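You operate a simulated robot arm through the tools that you are given. There is no shell and no other tool.

The job below is to be done with a simulated two-armed robot. You get a single attempt, and the scene is never put back.

JOB
Dip the bulb in the paste and push it into the bulb pocket.
Fine: turn the thermostat dial to off first; slide the bulb clip home over the seated bulb.

Only the result counts: the job must be done as asked and must still hold three seconds after the hand-in. Knocking over, shifting, dropping, spilling or breaking anything else fails it.

ROBOT AND FRAMES
Two 7-joint arms with two-finger parallel grippers on one trunk, on a base that moves. Base frame: it is fixed to the floor where the robot stands at the start and does not move with it; the origin is under the middle of the robot, x ahead of it, y to its left, z up; the surface under the hand at the start is at about z = 0.884. Lengths are in m, angles in rad, forces in N, time in s.
The left shoulder is at the start at [0.05, 0.209, 1.196], the right one opposite. With the tool pointing down near the work surface each hand reaches from about 0.28 to 0.92 m from the robot's upright axis, wherever it stands, measured 20 degrees to its own side. Places, roughly: bulb clip [0.6, 0.1, 0.9]; bulb pocket [0.5, 0.1, 0.9]; thermostat dial [0.7, 0.1, 0.9]. Payload 4.4 kg a hand.
Tool frame (each hand has its own): the origin (TCP) lies between the finger pads and is the grasp point; the fingertips stand 0.023 m ahead of it; z points along the fingers, y is the line along which they close. Largest opening 0.094 m; finger width 0.038, thickness 0.01; the body of the gripper, 0.054 by 0.096 m, starts 0.039 m behind the TCP.
Orientation is that of the tool frame in the base frame, as a unit quaternion [x, y, z, w]. With the fingers straight down and closing along the base's y, the tool's x points along the base's -x, its y along +y and its z along -z.

CONTROLS
- The arms move only by the tool jog_arm. It takes "left_targets", "right_targets" or both (then of equal length, played together; a hand with none holds still); each is a list of rows, each a list of 7 numbers: the shift along the tool's x, y, z in m, then the turn, a rotation vector about the tool's x, y, z in rad, then the finger opening in m, from 0 to 0.094. In form: [[tx, ty, tz, wx, wy, wz, hand], ...]. A call has 1 to 20 rows; each row is the pose to reach, as a shift and turn from the pose commanded when the call began, along the tool's axes at that moment. A row lasts 0.2 s, in which the tool goes at most 0.05 m and 0.15 rad; a call with a longer step from one row to the next is refused whole, and so is a gripper value outside its range. A pose out of reach is approached as far as the arm can. The call stops where the force on the tool passes 40 N (or 10 N more than at its start, if that is more) or the arm is blocked; 0.2 s more then pass. Each finger travels about 0.108 m/s and halts on what it meets, pressing with about 43 N; the grip force reading is that of the motor and also rises with nothing between the fingers. The clock runs only during rows and for 0.2 s after the last one: add rows that repeat a pose to give the fingers time. The reply holds the time, the measured pose of the TCP, the force on the tool along the base axes, the opening and the grip force, in the units named above and with some noise, with the torque about the TCP (base axes, N m) and any sound that the robot's microphone picked up.
- Cameras (640 x 400 px; columns grow to the right, rows downward): "scene" is now at [0.1478, 0.0372, 1.3766]; the picture's right is [0.42, -0.91, 0.00], its down [-0.44, -0.20, -0.88] and it looks along [0.80, 0.36, -0.48] (base axes); focal length 272 px, centre (320, 200). "left" rides on the left gripper at [0.086, -0.016, -0.075] in its tool frame; the picture's right is [0.18, 0.98, 0.00], its down [-0.58, 0.11, -0.81] and it looks along [-0.79, 0.15, 0.59] (tool axes); focal length 243 px, centre (320, 200). "right" rides on the right gripper at [0.086, 0.016, -0.074] in its tool frame; the picture's right is [-0.18, 0.98, 0.00], its down [-0.58, -0.11, -0.81] and it looks along [-0.79, -0.15, 0.59] (tool axes); focal length 243 px, centre (320, 200). There is no depth. A picture from a camera that has moved, and an enlarged one, comes with that camera's place and axes in the base frame and with its lens.
- grab_frame(camera): a new picture of that camera. It takes no simulated time.
- raise_lower(by): slides the trunk up (or, below 0, down) by that many m; the arms and the scene camera ride with it, the base frame stays. It gives what a move gives, with no picture.
- base_move(legs): drives the robot by 1 to 6 legs, each [ahead, left, turn to the left] in m, m and rad, along the robot's own axes; the way and the turn of a leg run together, so that a leg with both is an arc; at most 1.5 m and 3.142 rad a leg. The arms and the cameras ride along, it lands a little off, and it stops where it bumps. It gives what a move gives.
- pan_tilt(pan, tilt): turns the head with the scene camera to pan (to the left, within 1.396 rad either way) and tilt (down, from -0.506 to 1.204), counted from straight ahead of the robot. It gives what a move gives.
- zoom(camera, box): a new picture of the part [left, top, right, bottom] of that camera's present view, enlarged. It takes no simulated time.
- hand_in(): hands the job in; it is judged then, once.

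Nothing tells you exact positions but the pictures and the camera data. Unless the task says otherwise, let go and move clear before handing in.

The tools are called after "Emit:" as a command line: name --argument value ..., lists and objects as JSON in quotes. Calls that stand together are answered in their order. jog_arm: Moves the arms, as the interface text tells. Its arguments: {"type":"object","properties":{"left_targets":{"type":"array","items":{"type":"array","items":{"type":"number"}}},"right_targets":{"type":"array","items":{"type":"array","items":{"type":"number"}}}},"required":[]} The other tools are called the same way: raise_lower (by) moves the trunk up or down; base_move (legs) drives the base; pan_tilt (pan, tilt) turns the head that bears the scene camera; grab_frame (camera) takes a picture; zoom (camera, box) takes an enlarged picture of a part of a camera's view; hand_in () hands the job in.

At the start:

```text
clock: 0.0
left_eef_pos: [0.5839, 0.4157, 1.2109]
left_tool_rot: [0.0, 1.0, 0.0, 0.001]
left_ft_force: [-0.2, 0.4, -0.4]
left_moment: [-0.01, 0.01, 0.03]
left_width: 0.0942
left_grasp_force: 0.1
right_eef_pos: [0.5889, -0.0295, 1.1937]
right_tool_rot: [-0.001, 1.0, 0.0, 0.0]
right_ft_force: [-0.2, 0.3, -0.5]
right_moment: [0.01, -0.04, 0.01]
right_width: 0.0941
right_grasp_force: 0.0
trunk travel left (down, up): [-0.275, 0.288]
robot x, y, heading: [0.0004, -0.0067, 0.006]
head pan, tilt (commanded): [0.428, 0.501]
```

scene: 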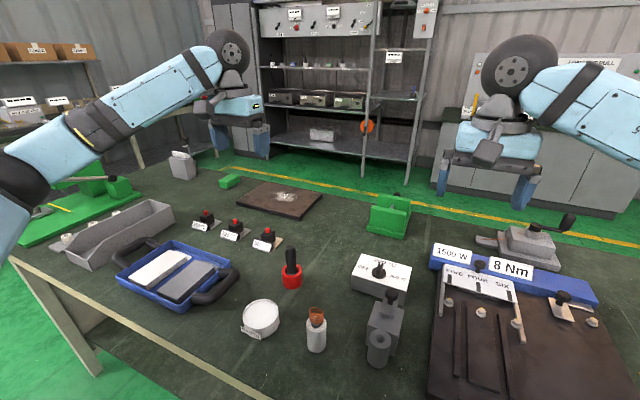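
right: 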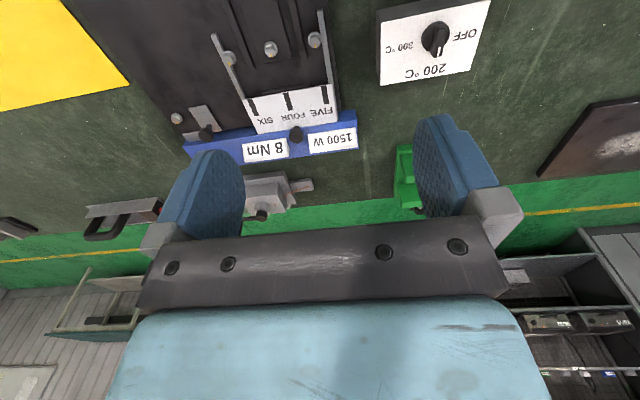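
left: 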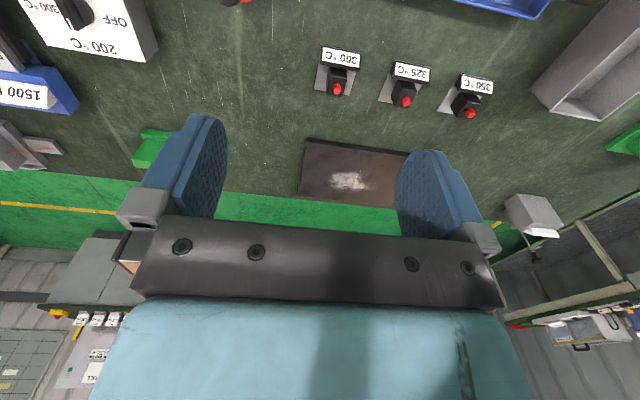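

I see a bench with a thermostat box (dial marked OFF/200/300 °C), a grey block that is probably the bulb pocket, a paste tub, a small bulb-like thing and a red-based item. I'll zoom in on the relevant area before moving.

Emit:
zoom --camera "scene" --box '[220, 230, 440, 380]'

Emit:
zoom --camera "scene" --box '[330, 240, 430, 310]'

Emit:
zoom --camera "scene" --box '[420, 220, 640, 400]'

Emit:
zoom --camera "right" --box '[100, 0, 520, 200]'

```text
2.67 times, centred on (330, 305) of scene
camera zoom: at [0.1478, 0.0372, 1.3766], right [0.42, -0.91, 0.0], down [-0.44, -0.2, -0.88], along [0.8, 0.36, -0.48], focal length 725 px, centre (293, -80)
```

zoom: 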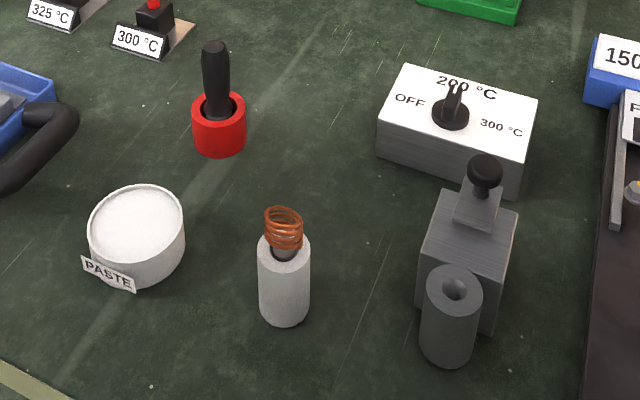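

```text
5.71 times, centred on (380, 275) of scene
camera zoom: at [0.1478, 0.0372, 1.3766], right [0.42, -0.91, 0.0], down [-0.44, -0.2, -0.88], along [0.8, 0.36, -0.48], focal length 1553 px, centre (-23, -229)
```

zoom: 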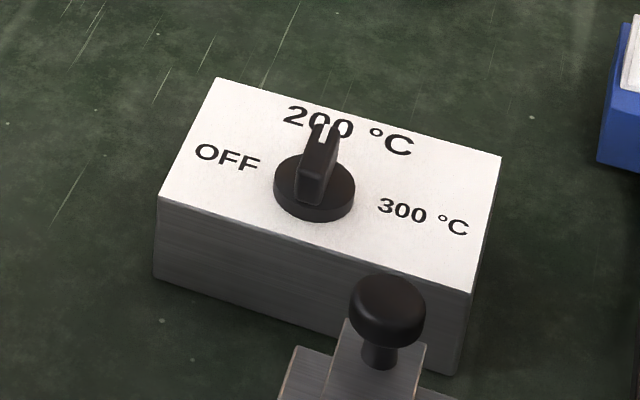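

```text
2.22 times, centred on (530, 310) of scene
camera zoom: at [0.1478, 0.0372, 1.3766], right [0.42, -0.91, 0.0], down [-0.44, -0.2, -0.88], along [0.8, 0.36, -0.48], focal length 604 px, centre (-147, -44)
```

zoom: 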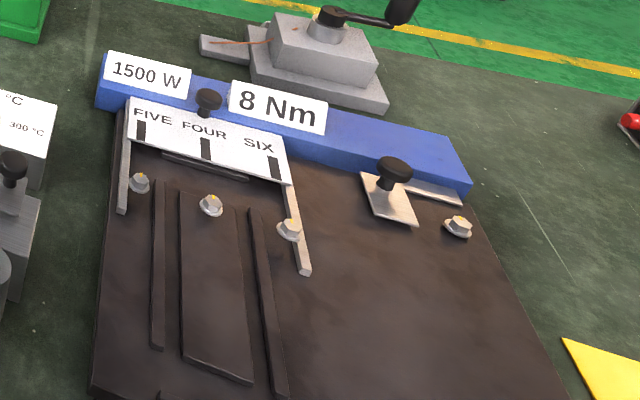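

```text
1.52 times, centred on (310, 100) of right
camera zoom: at [0.5029, -0.0127, 1.2687], right [0.18, 0.98, 0.0], down [0.58, -0.11, 0.81], along [0.79, -0.15, -0.59], focal length 370 px, centre (335, 352)
```

zoom: 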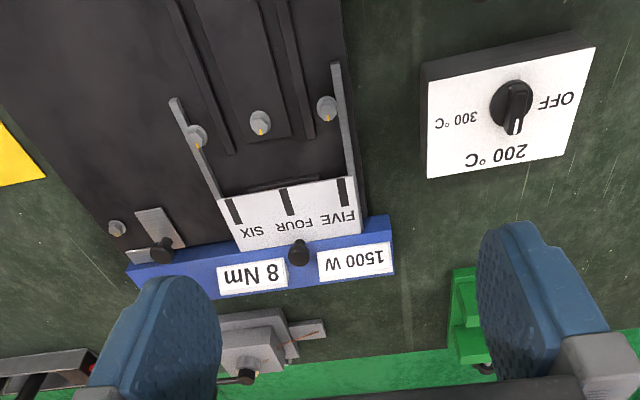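

The layout is clear: the thermostat box is ahead with its dial pointing at 200 °C, the grey tube with a hole and a knobbed slider is the pocket and clip, the copper-coiled piece in the light grey stand looks like the bulb, and the tub is labelled PASTE. I'll aim the head straight at this group for sharper measurements.

Emit:
pan_tilt --pan 0.25 --tilt 0.9

Emit:
grab_frame --camera "scene"

```text
clock: 0.9
left_eef_pos: [0.5843, 0.4176, 1.211]
left_tool_rot: [0.0, 1.0, 0.0, 0.0]
left_ft_force: [0.3, 0.2, 0.4]
left_moment: [-0.01, -0.01, 0.02]
left_width: 0.0942
left_grasp_force: 0.1
right_eef_pos: [0.5874, -0.028, 1.1942]
right_tool_rot: [0.0, 1.0, 0.0, 0.0]
right_ft_force: [0.9, 0.8, 0.5]
right_moment: [-0.01, 0.0, 0.01]
right_width: 0.0936
right_grasp_force: 0.0
trunk travel left (down, up): [-0.275, 0.288]
robot x, y, heading: [-0.0002, -0.0029, -0.002]
head pan, tilt (commanded): [0.25, 0.901]
```

```text
taken
camera scene: at [0.1383, 0.0181, 1.3429], right [0.25, -0.97, 0.0], down [-0.76, -0.19, -0.62], along [0.6, 0.15, -0.78], focal length 272 px, centre (320, 200)
```

scene: 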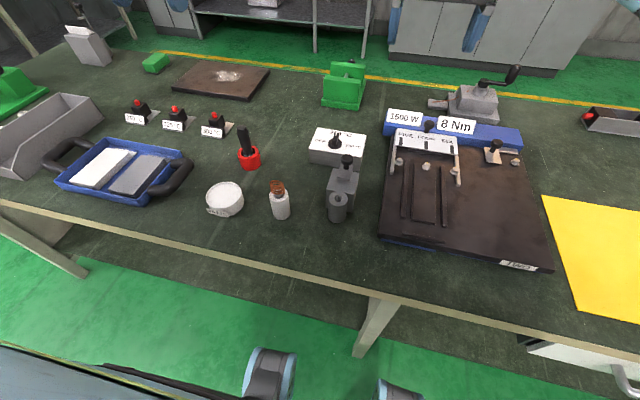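

The view is now unobstructed. I'll zoom in on the bulb, paste, pocket and dial in turn.

Emit:
zoom --camera "scene" --box '[190, 110, 390, 235]'

Emit:
zoom --camera "scene" --box '[300, 120, 380, 170]'

Emit:
zoom --camera "scene" --box '[304, 145, 384, 225]'

Emit:
zoom --camera "scene" --box '[195, 165, 315, 235]'

```text
3.20 times, centred on (290, 172) of scene
camera zoom: at [0.1383, 0.0181, 1.3429], right [0.25, -0.97, 0.0], down [-0.76, -0.19, -0.62], along [0.6, 0.15, -0.78], focal length 870 px, centre (416, 288)
```

zoom: 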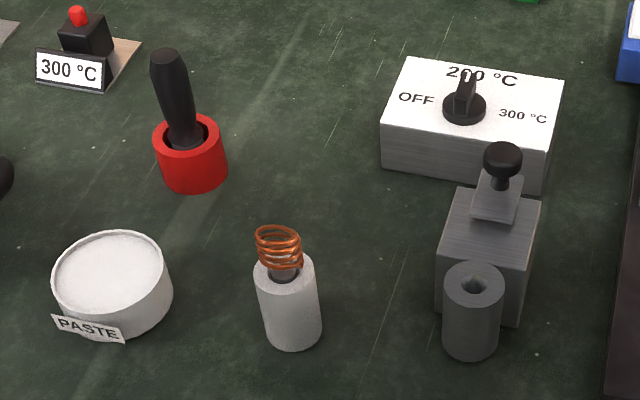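

```text
8.00 times, centred on (340, 145) of scene
camera zoom: at [0.1383, 0.0181, 1.3429], right [0.25, -0.97, 0.0], down [-0.76, -0.19, -0.62], along [0.6, 0.15, -0.78], focal length 2175 px, centre (160, 640)
```

zoom: 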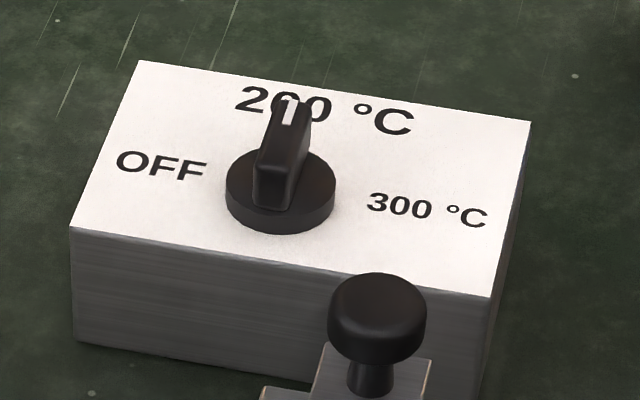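

```text
5.00 times, centred on (344, 185) of scene
camera zoom: at [0.1383, 0.0181, 1.3429], right [0.25, -0.97, 0.0], down [-0.76, -0.19, -0.62], along [0.6, 0.15, -0.78], focal length 1359 px, centre (200, 275)
```

zoom: 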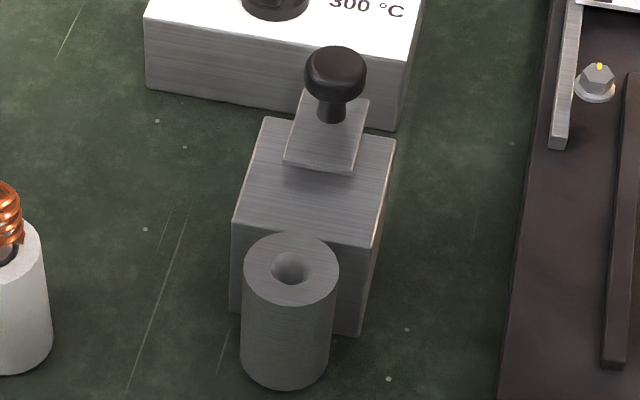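

```text
5.33 times, centred on (255, 200) of scene
camera zoom: at [0.1383, 0.0181, 1.3429], right [0.25, -0.97, 0.0], down [-0.76, -0.19, -0.62], along [0.6, 0.15, -0.78], focal length 1450 px, centre (667, 200)
```

zoom: 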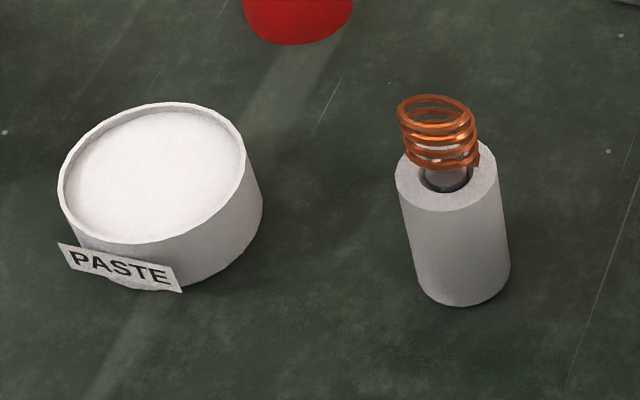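

I estimate the pocket mouth at about (0.461, 0.065, 0.94), the clip knob at about (0.533, 0.064, 0.97) and the bulb stand at about (0.438, 0.177). I'll zoom tighter on the clip and bulb to understand their shapes.

Emit:
zoom --camera "scene" --box '[325, 150, 365, 180]'

Emit:
zoom --camera "scene" --box '[260, 175, 300, 205]'

Emit:
zoom --camera "scene" --box '[320, 125, 350, 150]'

Emit:
zoom --camera "scene" --box '[320, 180, 360, 225]'

Emit:
zoom --camera "scene" --box '[230, 120, 270, 175]'

```text
13.33 times, centred on (345, 165) of scene
camera zoom: at [0.1383, 0.0181, 1.3429], right [0.25, -0.97, 0.0], down [-0.76, -0.19, -0.62], along [0.6, 0.15, -0.78], focal length 3624 px, centre (-13, 667)
```

zoom: 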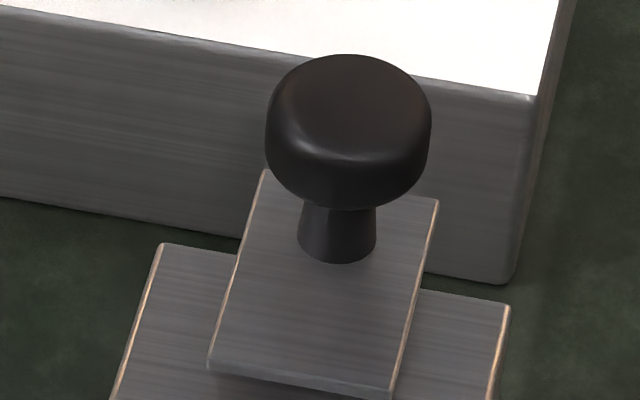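

```text
13.33 times, centred on (280, 190) of scene
camera zoom: at [0.1383, 0.0181, 1.3429], right [0.25, -0.97, 0.0], down [-0.76, -0.19, -0.62], along [0.6, 0.15, -0.78], focal length 3624 px, centre (853, 333)
```

zoom: 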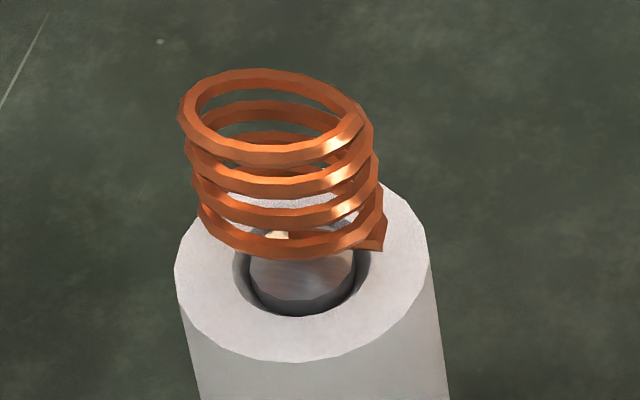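

```text
16.00 times, centred on (335, 138) of scene
camera zoom: at [0.1383, 0.0181, 1.3429], right [0.25, -0.97, 0.0], down [-0.76, -0.19, -0.62], along [0.6, 0.15, -0.78], focal length 4349 px, centre (80, 1200)
```

zoom: 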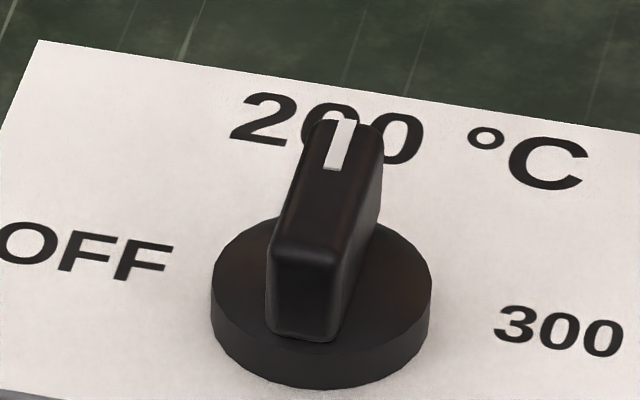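

```text
8.89 times, centred on (340, 202) of scene
camera zoom: at [0.1383, 0.0181, 1.3429], right [0.25, -0.97, 0.0], down [-0.76, -0.19, -0.62], along [0.6, 0.15, -0.78], focal length 2416 px, centre (142, 178)
```

zoom: 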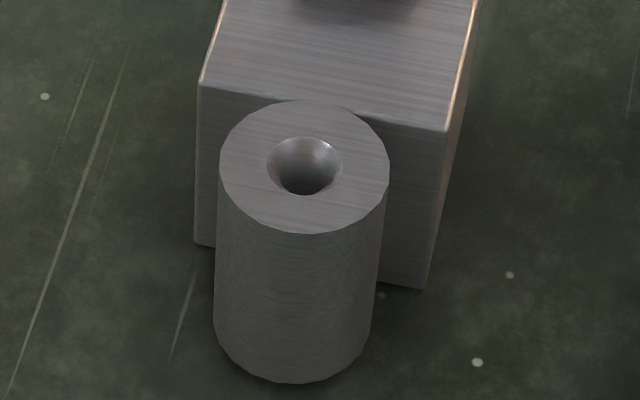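

```text
7.27 times, centred on (250, 148) of scene
camera zoom: at [0.1383, 0.0181, 1.3429], right [0.25, -0.97, 0.0], down [-0.76, -0.19, -0.62], along [0.6, 0.15, -0.78], focal length 1977 px, centre (829, 582)
```

zoom: 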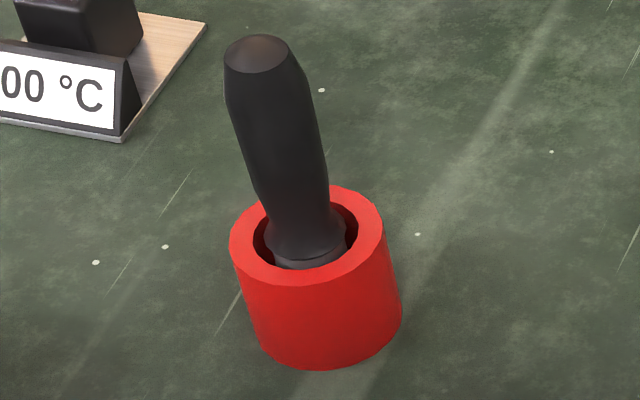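

The bulb is a short dark metal plug under a copper coil, standing in the grey sleeve. The dial fin is about 10 mm wide, points along +x at about (0.62, 0.106), and OFF lies counter-clockwise. I'll bring the left hand up for a second view of the dial, and yaw the right hand to give a side view of the bulb and pocket.

Emit:
jog_arm --left_targets '[[0.0122, -0.0283, 0.0074, 0, 0, 0, 0.094], [0.0244, -0.0565, 0.0147, 0, 0, 0, 0.094], [0.0365, -0.0848, 0.0221, 0, 0, 0, 0.094], [0.0487, -0.1131, 0.0294, 0, 0, 0, 0.094], [0.0609, -0.1414, 0.0368, 0, 0, 0, 0.094], [0.0731, -0.1696, 0.0442, 0, 0, 0, 0.094], [0.0853, -0.1979, 0.0515, 0, 0, 0, 0.094], [0.0974, -0.2262, 0.0589, 0, 0, 0, 0.094], [0.1096, -0.2544, 0.0662, 0, 0, 0, 0.094], [0.1218, -0.2827, 0.0736, 0, 0, 0, 0.094], [0.134, -0.311, 0.081, 0, 0, 0, 0.094]]' --right_targets '[[0.0126, -0.0109, 0.0104, 0, 0, -0.1428, 0.094], [0.0253, -0.0218, 0.0207, 0, 0, -0.2856, 0.094], [0.0379, -0.0327, 0.0311, 0, 0, -0.4284, 0.094], [0.0505, -0.0436, 0.0415, 0, 0, -0.5712, 0.094], [0.0632, -0.0545, 0.0518, 0, 0, -0.714, 0.094], [0.0758, -0.0655, 0.0622, 0, 0, -0.8568, 0.094], [0.0885, -0.0764, 0.0725, 0, 0, -0.9996, 0.094], [0.1011, -0.0873, 0.0829, 0, 0, -1.1424, 0.094], [0.1137, -0.0982, 0.0933, 0, 0, -1.2852, 0.094], [0.1264, -0.1091, 0.1036, 0, 0, -1.428, 0.094], [0.139, -0.12, 0.114, 0, 0, -1.5708, 0.094]]'

```text
clock: 3.3
left_eef_pos: [0.4518, 0.103, 1.1301]
left_tool_rot: [0.001, 1.0, 0.001, -0.001]
left_ft_force: [0.7, -1.5, -0.4]
left_moment: [0.05, 0.05, 0.0]
left_width: 0.0939
left_grasp_force: 0.1
right_eef_pos: [0.4231, -0.1301, 1.0787]
right_tool_rot: [-0.656, 0.754, -0.019, 0.0]
right_ft_force: [0.4, -0.7, 0.4]
right_moment: [-0.01, 0.03, 0.03]
right_width: 0.0942
right_grasp_force: 0.1
right hand out of reach, approached as far as the arm can: row 10, 11
trunk travel left (down, up): [-0.275, 0.288]
robot x, y, heading: [-0.0004, 0.0015, -0.003]
head pan, tilt (commanded): [0.25, 0.901]
```

The left hand is over the pocket area at height 1.13 and the right hand is turned nearly sideways, stopping slightly short at its limit. I'll check both hand cameras.

Emit:
grab_frame --camera "left"

Emit:
grab_frame --camera "right"

Emit:
grab_frame --camera "scene"

```text
taken
camera left: at [0.3665, 0.087, 1.2045], right [-0.18, 0.98, 0.0], down [0.58, 0.11, 0.8], along [0.79, 0.15, -0.59], focal length 243 px, centre (320, 200)
```

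left: 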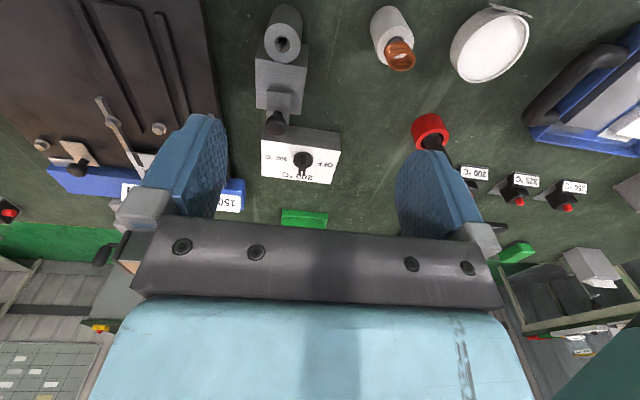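

```text
taken
camera right: at [0.3943, -0.2105, 1.1543], right [-0.95, 0.32, -0.03], down [0.17, 0.58, 0.79], along [0.27, 0.75, -0.61], focal length 243 px, centre (320, 200)
```

right: 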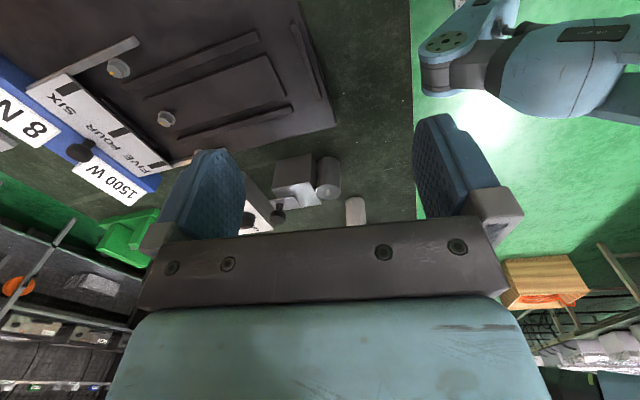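

```text
taken
camera scene: at [0.141, 0.0163, 1.3425], right [0.25, -0.97, 0.0], down [-0.76, -0.19, -0.62], along [0.6, 0.15, -0.79], focal length 272 px, centre (320, 200)
```

scene: 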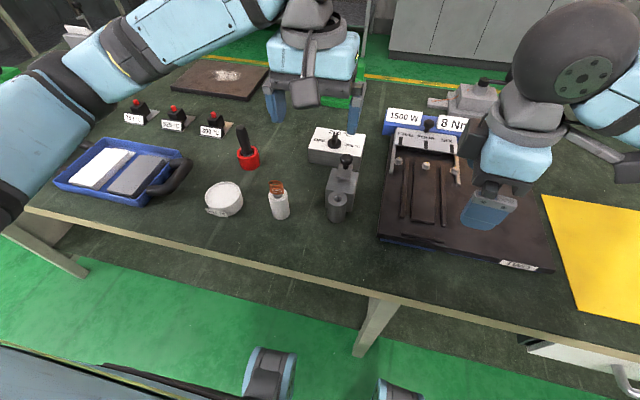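

The left camera sees the pocket, bulb, paste and dial from above, which is ideal for triangulation. I'll zoom on those in both hand cameras.

Emit:
zoom --camera "left" --box '[240, 0, 360, 75]'

Emit:
zoom --camera "left" --box '[250, 110, 350, 190]'

Emit:
zoom --camera "left" --box '[360, 0, 540, 90]'

Emit:
zoom --camera "right" --box '[240, 140, 380, 230]'

```text
5.33 times, centred on (300, 38) of left
camera zoom: at [0.3665, 0.087, 1.2045], right [-0.18, 0.98, 0.0], down [0.58, 0.11, 0.8], along [0.79, 0.15, -0.59], focal length 1294 px, centre (427, 1067)
```

zoom: 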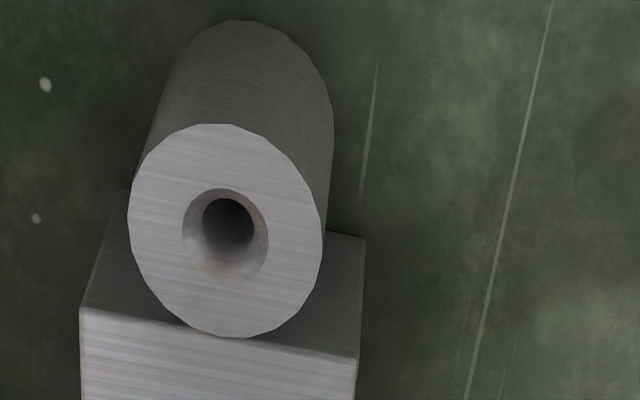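

```text
5.00 times, centred on (300, 150) of left
camera zoom: at [0.3665, 0.087, 1.2045], right [-0.18, 0.98, 0.0], down [0.58, 0.11, 0.8], along [0.79, 0.15, -0.59], focal length 1213 px, centre (420, 450)
```

zoom: 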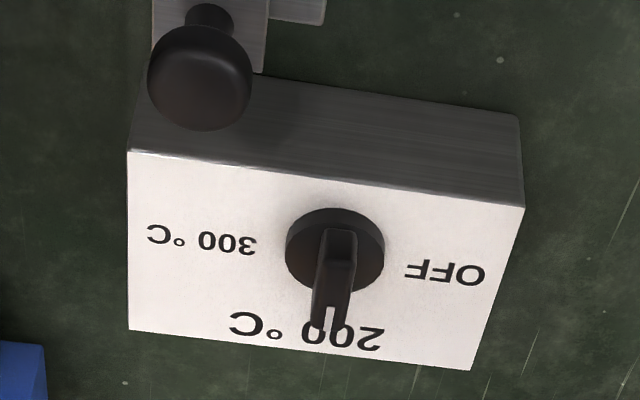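

```text
3.56 times, centred on (450, 45) of left
camera zoom: at [0.3665, 0.087, 1.2045], right [-0.18, 0.98, 0.0], down [0.58, 0.11, 0.8], along [0.79, 0.15, -0.59], focal length 863 px, centre (-142, 751)
```

zoom: 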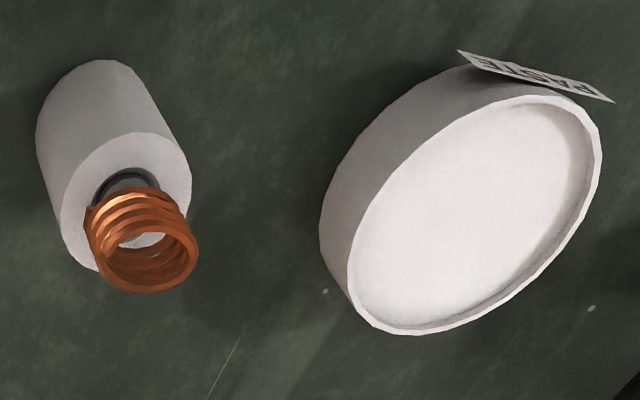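

```text
4.44 times, centred on (310, 185) of right
camera zoom: at [0.3943, -0.2105, 1.1543], right [-0.95, 0.32, -0.03], down [0.17, 0.58, 0.79], along [0.27, 0.75, -0.61], focal length 1078 px, centre (364, 267)
```

zoom: 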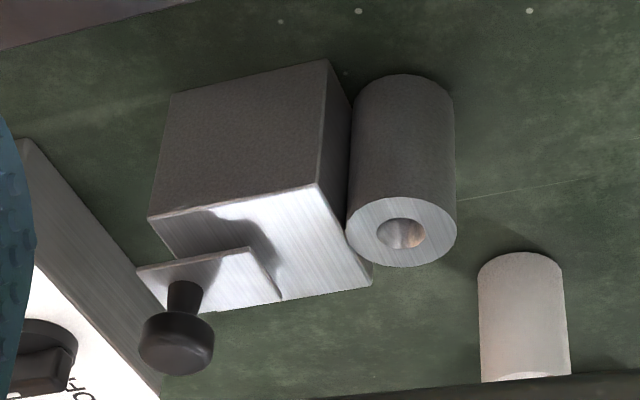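

All three cameras agree if the bench top is at about z = 0.848 rather than 0.884. That puts the pocket mouth near (0.485, 0.068, 0.91) and the dial near (0.662, 0.112) with its fin top near z = 0.925. I'll hover the left hand over the dial and confirm with its own camera.

Emit:
jog_arm --left_targets '[[-0.035, 0.0016, 0.0167, 0, 0, 0, 0.094], [-0.07, 0.0032, 0.0333, 0, 0, 0, 0.094], [-0.105, 0.0048, 0.05, 0, 0, 0, 0.08], [-0.14, 0.0063, 0.0667, 0, 0, 0, 0.06], [-0.175, 0.0079, 0.0833, 0, 0, 0, 0.05], [-0.21, 0.0095, 0.1, 0, 0, 0, 0.05]]'

Emit:
grab_frame --camera "left"

Emit:
grab_frame --camera "scene"

```text
clock: 4.7
left_eef_pos: [0.6607, 0.1178, 1.0304]
left_tool_rot: [0.0, 1.0, 0.0, 0.0]
left_ft_force: [0.2, -0.4, 0.1]
left_moment: [0.03, 0.0, -0.04]
left_width: 0.0498
left_grasp_force: 0.2
right_eef_pos: [0.4222, -0.1293, 1.0783]
right_tool_rot: [-0.657, 0.754, -0.02, 0.0]
right_ft_force: [-0.4, -0.2, -0.8]
right_moment: [-0.01, -0.04, -0.03]
right_width: 0.0943
right_grasp_force: 0.1
trunk travel left (down, up): [-0.275, 0.288]
robot x, y, heading: [0.0012, 0.0026, 0.004]
head pan, tilt (commanded): [0.25, 0.901]
```

```text
taken
camera left: at [0.575, 0.1013, 1.1045], right [-0.18, 0.98, 0.0], down [0.58, 0.11, 0.81], along [0.79, 0.15, -0.59], focal length 243 px, centre (320, 200)
```

left: 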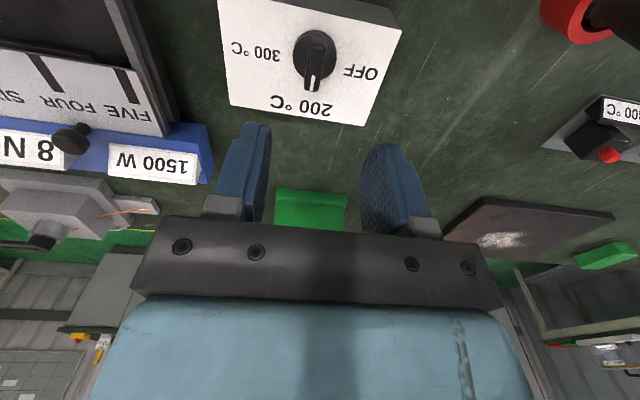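

```text
taken
camera scene: at [0.1392, 0.0178, 1.3428], right [0.25, -0.97, 0.0], down [-0.76, -0.19, -0.62], along [0.6, 0.15, -0.78], focal length 272 px, centre (320, 200)
```

scene: 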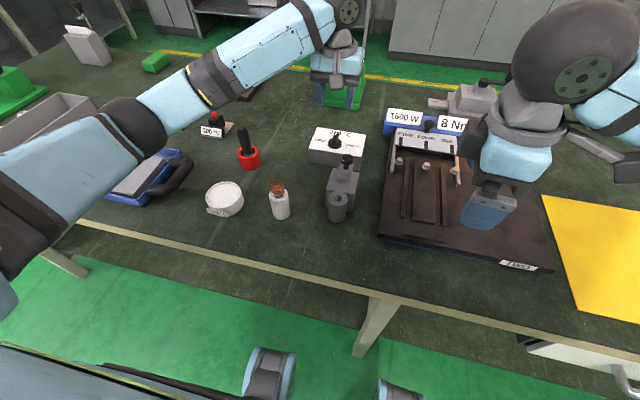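

The hand hovers about 10 cm above the dial, which sits almost under the tool axis. I'll zoom to measure the remaining offset.

Emit:
zoom --camera "left" --box '[260, 0, 380, 120]'

```text
3.33 times, centred on (320, 60) of left
camera zoom: at [0.575, 0.1013, 1.1045], right [-0.18, 0.98, 0.0], down [0.58, 0.11, 0.81], along [0.79, 0.15, -0.59], focal length 809 px, centre (320, 667)
```

zoom: 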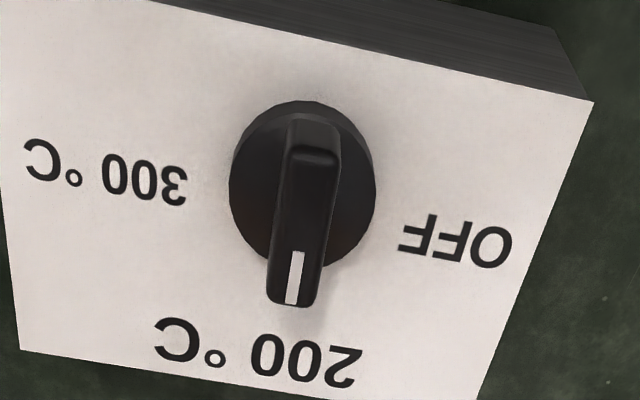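

The dial centre reads about (0.660, 0.113) with the disc top near z = 0.905, so I need a 4 mm shift in −y and about 9 cm down. I'll descend with the fingers straddling the fin and check before closing.

Emit:
jog_arm --left_targets '[[0.0005, -0.002, 0.03, 0, 0, 0, 0.05], [0.001, -0.004, 0.06, 0, 0, 0, 0.05], [0.001, -0.004, 0.08, 0, 0, 0, 0.05], [0.001, -0.004, 0.094, 0, 0, 0, 0.05]]'

Emit:
grab_frame --camera "left"

Emit:
zoom --camera "scene" --box '[290, 90, 390, 170]'

```text
clock: 5.7
left_eef_pos: [0.6587, 0.1115, 0.9362]
left_tool_rot: [0.0, 1.0, 0.0, 0.0]
left_ft_force: [-0.1, 0.7, 0.6]
left_moment: [0.01, -0.03, -0.02]
left_width: 0.0501
left_grasp_force: 0.0
right_eef_pos: [0.4218, -0.1275, 1.0799]
right_tool_rot: [-0.657, 0.754, -0.021, 0.001]
right_ft_force: [-0.2, 0.0, -0.3]
right_moment: [0.0, 0.0, -0.02]
right_width: 0.0938
right_grasp_force: 0.1
trunk travel left (down, up): [-0.275, 0.288]
robot x, y, heading: [-0.0025, -0.0024, -0.004]
head pan, tilt (commanded): [0.25, 0.901]
```

```text
taken
camera left: at [0.5726, 0.0961, 1.0104], right [-0.18, 0.98, 0.0], down [0.58, 0.11, 0.81], along [0.79, 0.15, -0.59], focal length 243 px, centre (320, 200)
```

left: 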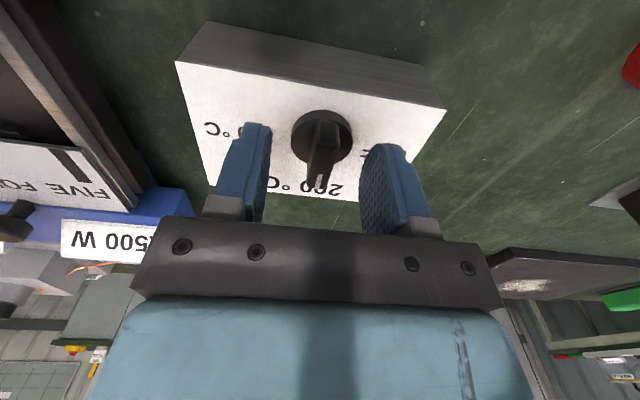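

```text
5.00 times, centred on (340, 130) of scene
camera zoom: at [0.1384, 0.0181, 1.3429], right [0.25, -0.97, 0.0], down [-0.76, -0.19, -0.62], along [0.6, 0.15, -0.78], focal length 1359 px, centre (220, 550)
```

zoom: 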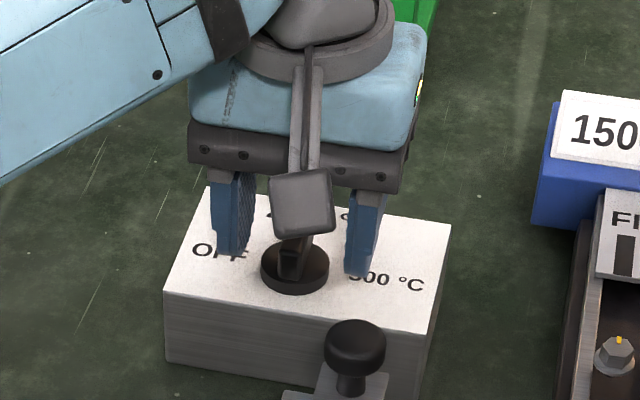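

The fingers straddle the fin with the tips near the panel. I'll zoom the hand camera to check tip height and centring.

Emit:
zoom --camera "left" --box '[230, 80, 410, 230]'

```text
2.67 times, centred on (320, 155) of left
camera zoom: at [0.5726, 0.0961, 1.0104], right [-0.18, 0.98, 0.0], down [0.58, 0.11, 0.81], along [0.79, 0.15, -0.59], focal length 647 px, centre (320, 320)
```

zoom: 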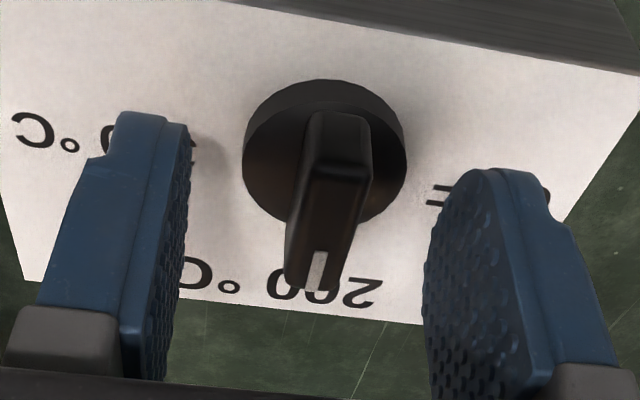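

The tips are at about z = 0.913, the fin is centred to within 1.5 mm, and the disc top is near 0.905. I'll lower 4 mm, close on the fin, and start turning counter-clockwise.

Emit:
jog_arm --left_targets '[[0, 0.001, 0.004, 0, 0, 0, 0.05], [0, 0.001, 0.004, 0, 0, 0, 0.02], [0, 0.001, 0.004, 0, 0, 0, 0.0], [0, 0.001, 0.004, 0, 0, 0, 0.0], [0, 0.001, 0.004, 0, 0, 0, 0.0]]'

Emit:
zoom --camera "left" --box '[230, 80, 410, 230]'

```text
clock: 6.9
left_eef_pos: [0.6594, 0.1129, 0.9319]
left_tool_rot: [0.0, 1.0, 0.0, -0.001]
left_ft_force: [-1.1, 1.4, -2.0]
left_moment: [0.03, -0.59, 0.02]
left_width: 0.0121
left_grasp_force: 44.7
right_eef_pos: [0.4215, -0.128, 1.0788]
right_tool_rot: [-0.657, 0.754, -0.021, 0.0]
right_ft_force: [0.0, -0.1, -0.3]
right_moment: [0.02, -0.01, -0.01]
right_width: 0.0941
right_grasp_force: 0.1
trunk travel left (down, up): [-0.275, 0.288]
robot x, y, heading: [0.006, 0.0021, -0.001]
head pan, tilt (commanded): [0.25, 0.901]
```

```text
2.67 times, centred on (320, 155) of left
camera zoom: at [0.5727, 0.097, 1.0062], right [-0.18, 0.98, 0.0], down [0.58, 0.11, 0.81], along [0.79, 0.15, -0.59], focal length 647 px, centre (320, 320)
```

zoom: 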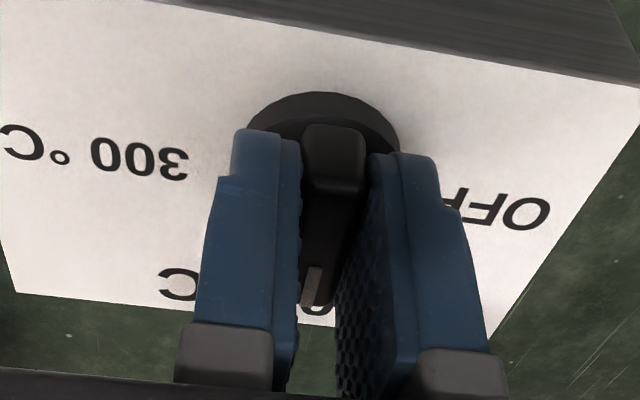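

The fin is held (12 mm between pads, 45 N). Now I'll turn it counter-clockwise in small steps, about 0.6 rad first, watching the torque.

Emit:
jog_arm --left_targets '[[0, 0, 0, 0, 0, -0.1, 0.0], [0, 0, 0, 0, 0, -0.2, 0.0], [0, 0, 0, 0, 0, -0.3, 0.0], [0, 0, 0, 0, 0, -0.4, 0.0], [0, 0, 0, 0, 0, -0.5, 0.0], [0, 0, 0, 0, 0, -0.6, 0.0]]'

Emit:
grab_frame --camera "left"

Emit:
zoom --camera "scene" --box '[290, 90, 390, 170]'

```text
clock: 8.3
left_eef_pos: [0.659, 0.1116, 0.9322]
left_tool_rot: [-0.296, 0.955, 0.001, 0.0]
left_ft_force: [-0.5, -0.7, -1.9]
left_moment: [-0.04, -0.02, -0.02]
left_width: 0.0117
left_grasp_force: 44.6
right_eef_pos: [0.4222, -0.1282, 1.0795]
right_tool_rot: [-0.657, 0.754, -0.021, 0.001]
right_ft_force: [0.3, 0.5, 0.3]
right_moment: [-0.02, 0.0, 0.02]
right_width: 0.094
right_grasp_force: 0.0
trunk travel left (down, up): [-0.275, 0.288]
robot x, y, heading: [0.0013, 0.0036, -0.001]
head pan, tilt (commanded): [0.25, 0.901]
```

```text
taken
camera left: at [0.5973, 0.0504, 1.0062], right [-0.71, 0.71, 0.0], down [0.42, 0.42, 0.81], along [0.57, 0.57, -0.59], focal length 243 px, centre (320, 200)
```

left: 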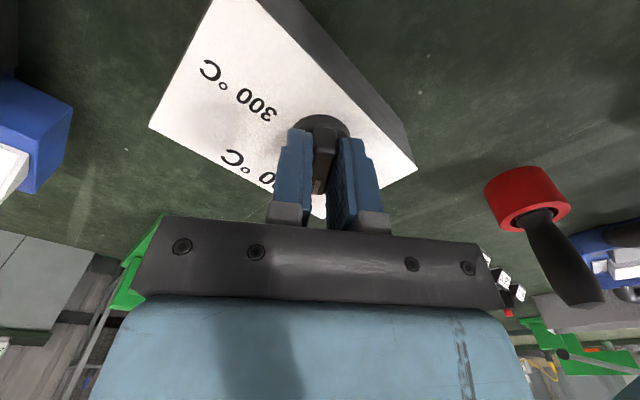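

```text
5.00 times, centred on (340, 130) of scene
camera zoom: at [0.1385, 0.0182, 1.3428], right [0.25, -0.97, 0.0], down [-0.76, -0.19, -0.62], along [0.6, 0.15, -0.78], focal length 1359 px, centre (220, 550)
```

zoom: 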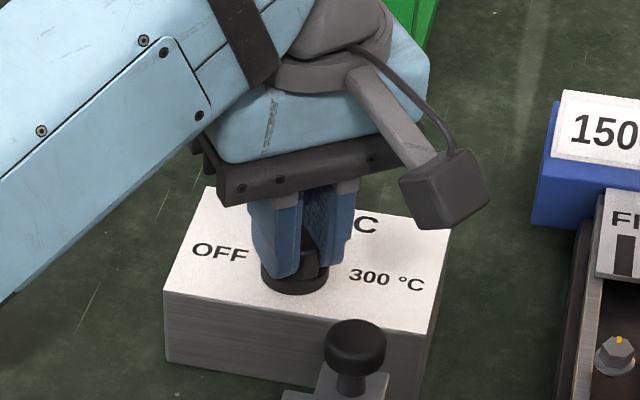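

The dial turns with the hand, with no reaction torque, and the box hasn't moved. I'll turn a further 0.7 rad toward OFF.

Emit:
jog_arm --left_targets '[[0, 0, 0, 0, 0, -0.1, 0.0], [0, 0, 0, 0, 0, -0.2, 0.0], [0, 0, 0, 0, 0, -0.3, 0.0], [0, 0, 0, 0, 0, -0.4, 0.0], [0, 0, 0, 0, 0, -0.5, 0.0], [0, 0, 0, 0, 0, -0.6, 0.0], [0, 0, 0, 0, 0, -0.7, 0.0]]'

Emit:
grab_frame --camera "left"

Emit:
zoom --camera "scene" --box '[290, 90, 390, 170]'

```text
clock: 9.9
left_eef_pos: [0.6587, 0.1121, 0.9314]
left_tool_rot: [-0.606, 0.795, 0.0, 0.0]
left_ft_force: [4.6, -1.0, -3.3]
left_moment: [0.09, 0.08, -0.04]
left_width: 0.0116
left_grasp_force: 45.2
right_eef_pos: [0.4224, -0.1295, 1.0799]
right_tool_rot: [-0.656, 0.754, -0.02, 0.0]
right_ft_force: [0.3, 0.3, 0.3]
right_moment: [0.0, -0.02, -0.01]
right_width: 0.0942
right_grasp_force: 0.2
trunk travel left (down, up): [-0.275, 0.288]
robot x, y, heading: [-0.0003, 0.0007, 0.001]
head pan, tilt (commanded): [0.25, 0.901]
```

```text
taken
camera left: at [0.6526, 0.0246, 1.0062], right [-1.0, 0.08, 0.0], down [0.05, 0.59, 0.81], along [0.07, 0.8, -0.59], focal length 243 px, centre (320, 200)
```

left: 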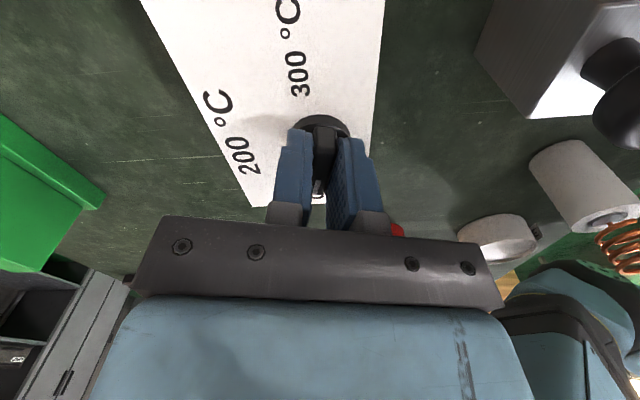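

```text
5.00 times, centred on (340, 130) of scene
camera zoom: at [0.1392, 0.018, 1.3428], right [0.25, -0.97, 0.0], down [-0.76, -0.19, -0.62], along [0.6, 0.15, -0.78], focal length 1359 px, centre (220, 550)
```

zoom: 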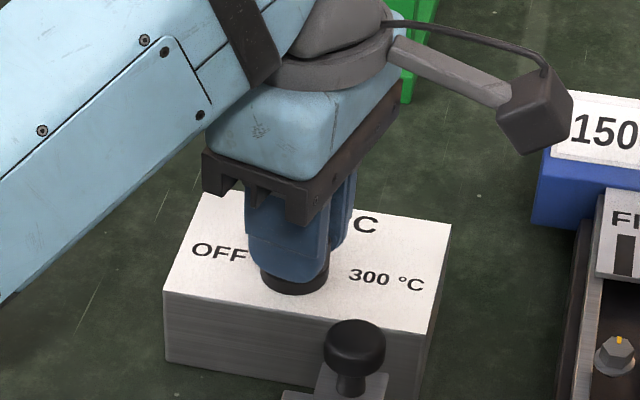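

The dial has turned 1.3 rad with no stop felt yet. OFF is at roughly 78–80° by my measurement, so I'll add a little more in fine steps, feeling for a stop.

Emit:
jog_arm --left_targets '[[0, 0, 0, 0, 0, -0.03, 0.0], [0, 0, 0, 0, 0, -0.06, 0.0], [0, 0, 0, 0, 0, -0.09, 0.0]]'

```text
clock: 10.7
left_eef_pos: [0.659, 0.1124, 0.9317]
left_tool_rot: [-0.64, 0.768, 0.001, 0.0]
left_ft_force: [8.7, -1.9, -0.8]
left_moment: [-0.18, -0.17, 0.0]
left_width: 0.0121
left_grasp_force: 44.9
right_eef_pos: [0.4212, -0.1285, 1.0783]
right_tool_rot: [-0.657, 0.754, -0.021, 0.0]
right_ft_force: [0.4, -0.6, 0.5]
right_moment: [0.0, 0.0, -0.02]
right_width: 0.0941
right_grasp_force: 0.1
trunk travel left (down, up): [-0.275, 0.288]
robot x, y, heading: [0.0004, 0.0013, -0.004]
head pan, tilt (commanded): [0.25, 0.901]
```

No stop is felt at 1.39 rad, but there's a slight side load, so I'll release here, rise straight up and look at where the mark points.

Emit:
jog_arm --left_targets '[[0, 0, 0, 0, 0, 0, 0.03], [0, 0, 0, 0, 0, 0, 0.04], [0, 0, -0.03, 0, 0, 0, 0.04], [0, 0, -0.07, 0, 0, 0, 0.04], [0, 0, -0.11, 0, 0, 0, 0.04]]'

Emit:
grab_frame --camera "left"

Emit:
zoom --camera "scene" --box '[300, 120, 380, 170]'

```text
clock: 11.9
left_eef_pos: [0.6587, 0.1112, 1.0427]
left_tool_rot: [-0.64, 0.769, 0.0, 0.0]
left_ft_force: [-1.0, -0.1, 0.6]
left_moment: [-0.04, -0.02, 0.0]
left_width: 0.0399
left_grasp_force: 0.0
right_eef_pos: [0.422, -0.1287, 1.0801]
right_tool_rot: [-0.657, 0.754, -0.02, 0.0]
right_ft_force: [-0.4, 0.5, 0.3]
right_moment: [-0.01, -0.05, 0.01]
right_width: 0.0941
right_grasp_force: 0.1
trunk travel left (down, up): [-0.275, 0.288]
robot x, y, heading: [0.0003, -0.0005, -0.002]
head pan, tilt (commanded): [0.25, 0.901]
```

```text
taken
camera left: at [0.659, 0.0237, 1.1169], right [-1.0, 0.0, 0.0], down [0.0, 0.59, 0.81], along [0.0, 0.81, -0.59], focal length 243 px, centre (320, 200)
```

left: 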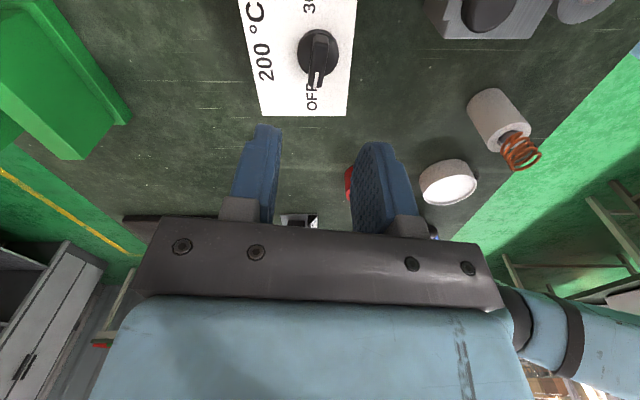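

```text
8.00 times, centred on (340, 145) of scene
camera zoom: at [0.1376, 0.0179, 1.3429], right [0.25, -0.97, 0.0], down [-0.76, -0.19, -0.62], along [0.6, 0.15, -0.78], focal length 2175 px, centre (160, 640)
```

zoom: 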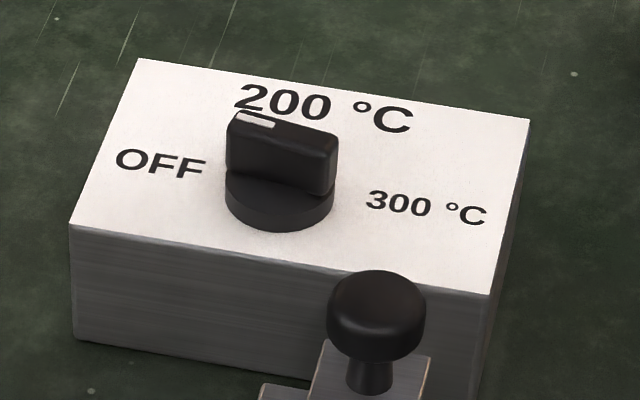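

Emit:
zoom --camera "left" --box '[240, 0, 380, 120]'

```text
3.33 times, centred on (310, 60) of left
camera zoom: at [0.659, 0.0237, 1.1169], right [-1.0, 0.0, 0.0], down [0.0, 0.59, 0.81], along [0.0, 0.81, -0.59], focal length 809 px, centre (353, 667)
```

zoom: 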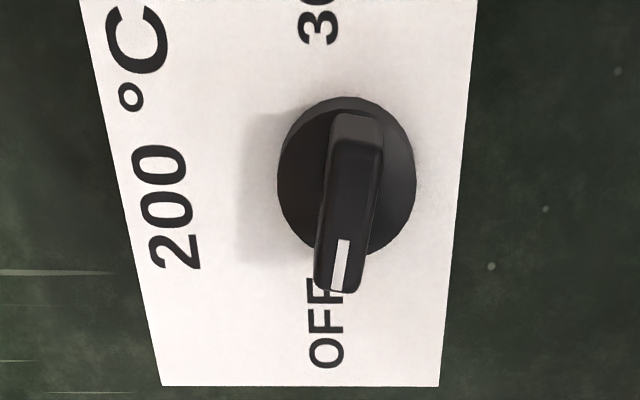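

The white mark points right at OFF (about 82° against 81° for the label centre), and the box hasn't moved. Next I'll return the left hand to zero yaw and hover above the bulb's coil near (0.46, 0.19).

Emit:
jog_arm --left_targets '[[-0.0041, 0.0208, -0.001, 0, 0, 0.139, 0.06], [-0.0082, 0.0416, -0.002, 0, 0, 0.278, 0.06], [-0.0123, 0.0624, -0.003, 0, 0, 0.417, 0.06], [-0.0164, 0.0832, -0.004, 0, 0, 0.556, 0.06], [-0.0205, 0.104, -0.005, 0, 0, 0.695, 0.06], [-0.0245, 0.1247, -0.006, 0, 0, 0.834, 0.06], [-0.0286, 0.1455, -0.007, 0, 0, 0.973, 0.06], [-0.0327, 0.1663, -0.007, 0, 0, 1.112, 0.06], [-0.0368, 0.1871, -0.007, 0, 0, 1.251, 0.06], [-0.0409, 0.2079, -0.007, 0, 0, 1.39, 0.06]]'

Emit:
grab_frame --camera "left"

Emit:
grab_frame --camera "scene"

Emit:
grab_frame --camera "right"

```text
clock: 14.1
left_eef_pos: [0.4624, 0.1919, 1.0488]
left_tool_rot: [0.001, 1.0, -0.001, -0.001]
left_ft_force: [0.9, -1.1, 1.3]
left_moment: [-0.02, -0.04, -0.04]
left_width: 0.0599
left_grasp_force: 0.1
right_eef_pos: [0.4212, -0.1278, 1.0794]
right_tool_rot: [-0.657, 0.753, -0.021, 0.001]
right_ft_force: [-0.5, 0.3, 0.8]
right_moment: [0.0, 0.03, 0.0]
right_width: 0.0937
right_grasp_force: 0.1
trunk travel left (down, up): [-0.275, 0.288]
robot x, y, heading: [-0.0006, 0.0012, 0.0]
head pan, tilt (commanded): [0.25, 0.901]
```

```text
taken
camera left: at [0.3755, 0.1754, 1.1225], right [-0.18, 0.98, 0.0], down [0.58, 0.11, 0.81], along [0.79, 0.15, -0.59], focal length 243 px, centre (320, 200)
```

left: 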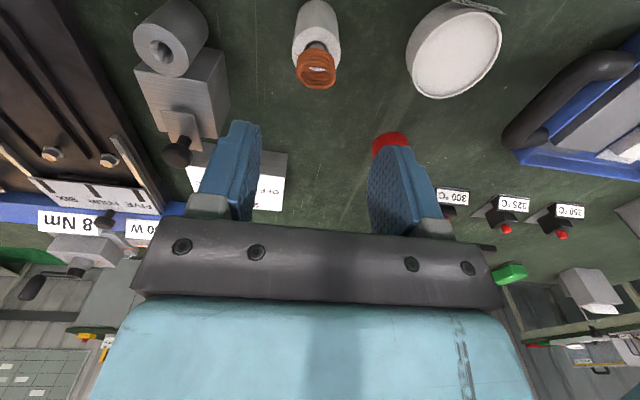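

```text
taken
camera scene: at [0.1378, 0.0184, 1.3429], right [0.25, -0.97, 0.0], down [-0.76, -0.19, -0.62], along [0.6, 0.15, -0.78], focal length 272 px, centre (320, 200)
```

scene: 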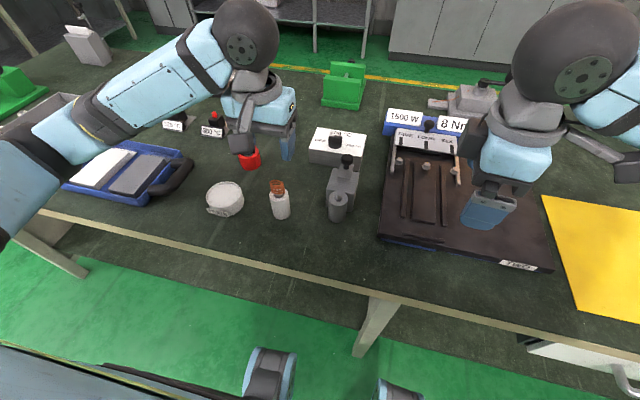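

```text
taken
camera right: at [0.3917, -0.2084, 1.1559], right [-0.95, 0.32, -0.04], down [0.17, 0.59, 0.79], along [0.27, 0.75, -0.61], focal length 243 px, centre (320, 200)
```

right: 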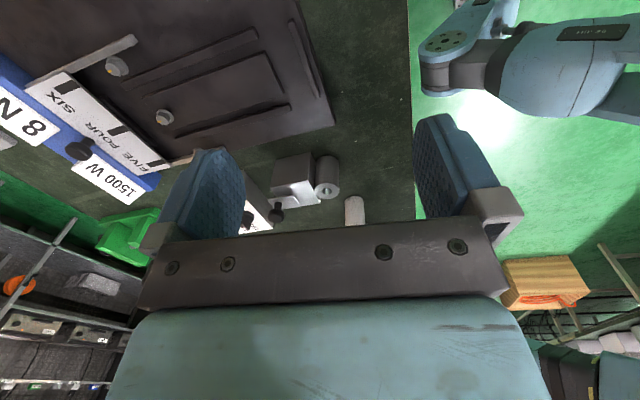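

The coil sits nearly under the tool axis. I'll zoom to measure the coil, sleeve, paste and pocket from here.

Emit:
zoom --camera "left" --box '[270, 0, 370, 100]'

Emit:
zoom --camera "left" --box '[120, 0, 240, 100]'

Emit:
zoom --camera "left" --box '[400, 0, 520, 110]'

```text
4.00 times, centred on (320, 50) of left
camera zoom: at [0.3755, 0.1754, 1.1225], right [-0.18, 0.98, 0.0], down [0.58, 0.11, 0.81], along [0.79, 0.15, -0.59], focal length 970 px, centre (320, 800)
```

zoom: 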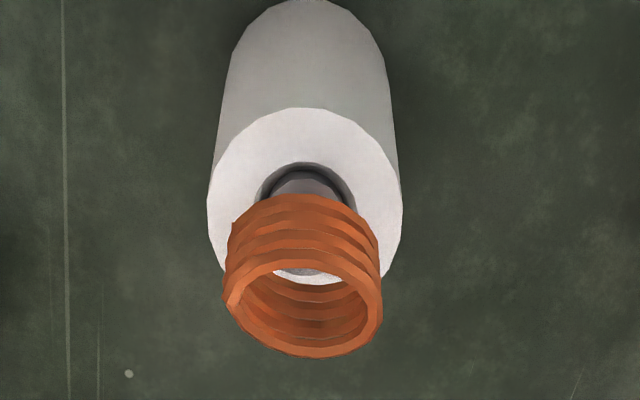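

```text
4.00 times, centred on (180, 50) of left
camera zoom: at [0.3755, 0.1754, 1.1225], right [-0.18, 0.98, 0.0], down [0.58, 0.11, 0.81], along [0.79, 0.15, -0.59], focal length 970 px, centre (880, 800)
```

zoom: 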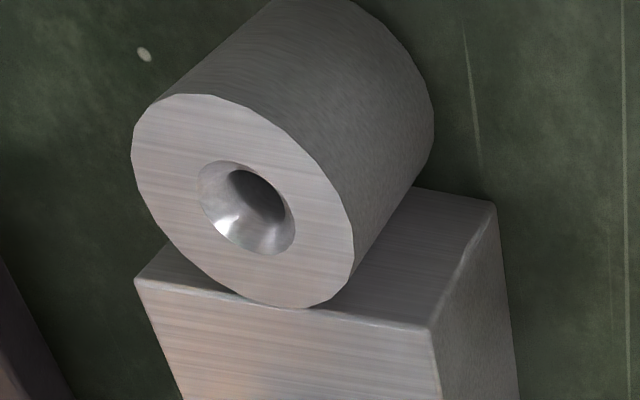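

```text
3.64 times, centred on (460, 55) of left
camera zoom: at [0.3755, 0.1754, 1.1225], right [-0.18, 0.98, 0.0], down [0.58, 0.11, 0.81], along [0.79, 0.15, -0.59], focal length 882 px, centre (-189, 727)
```

zoom: 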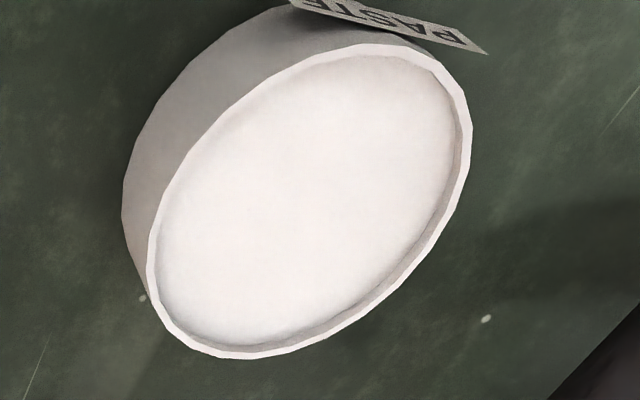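

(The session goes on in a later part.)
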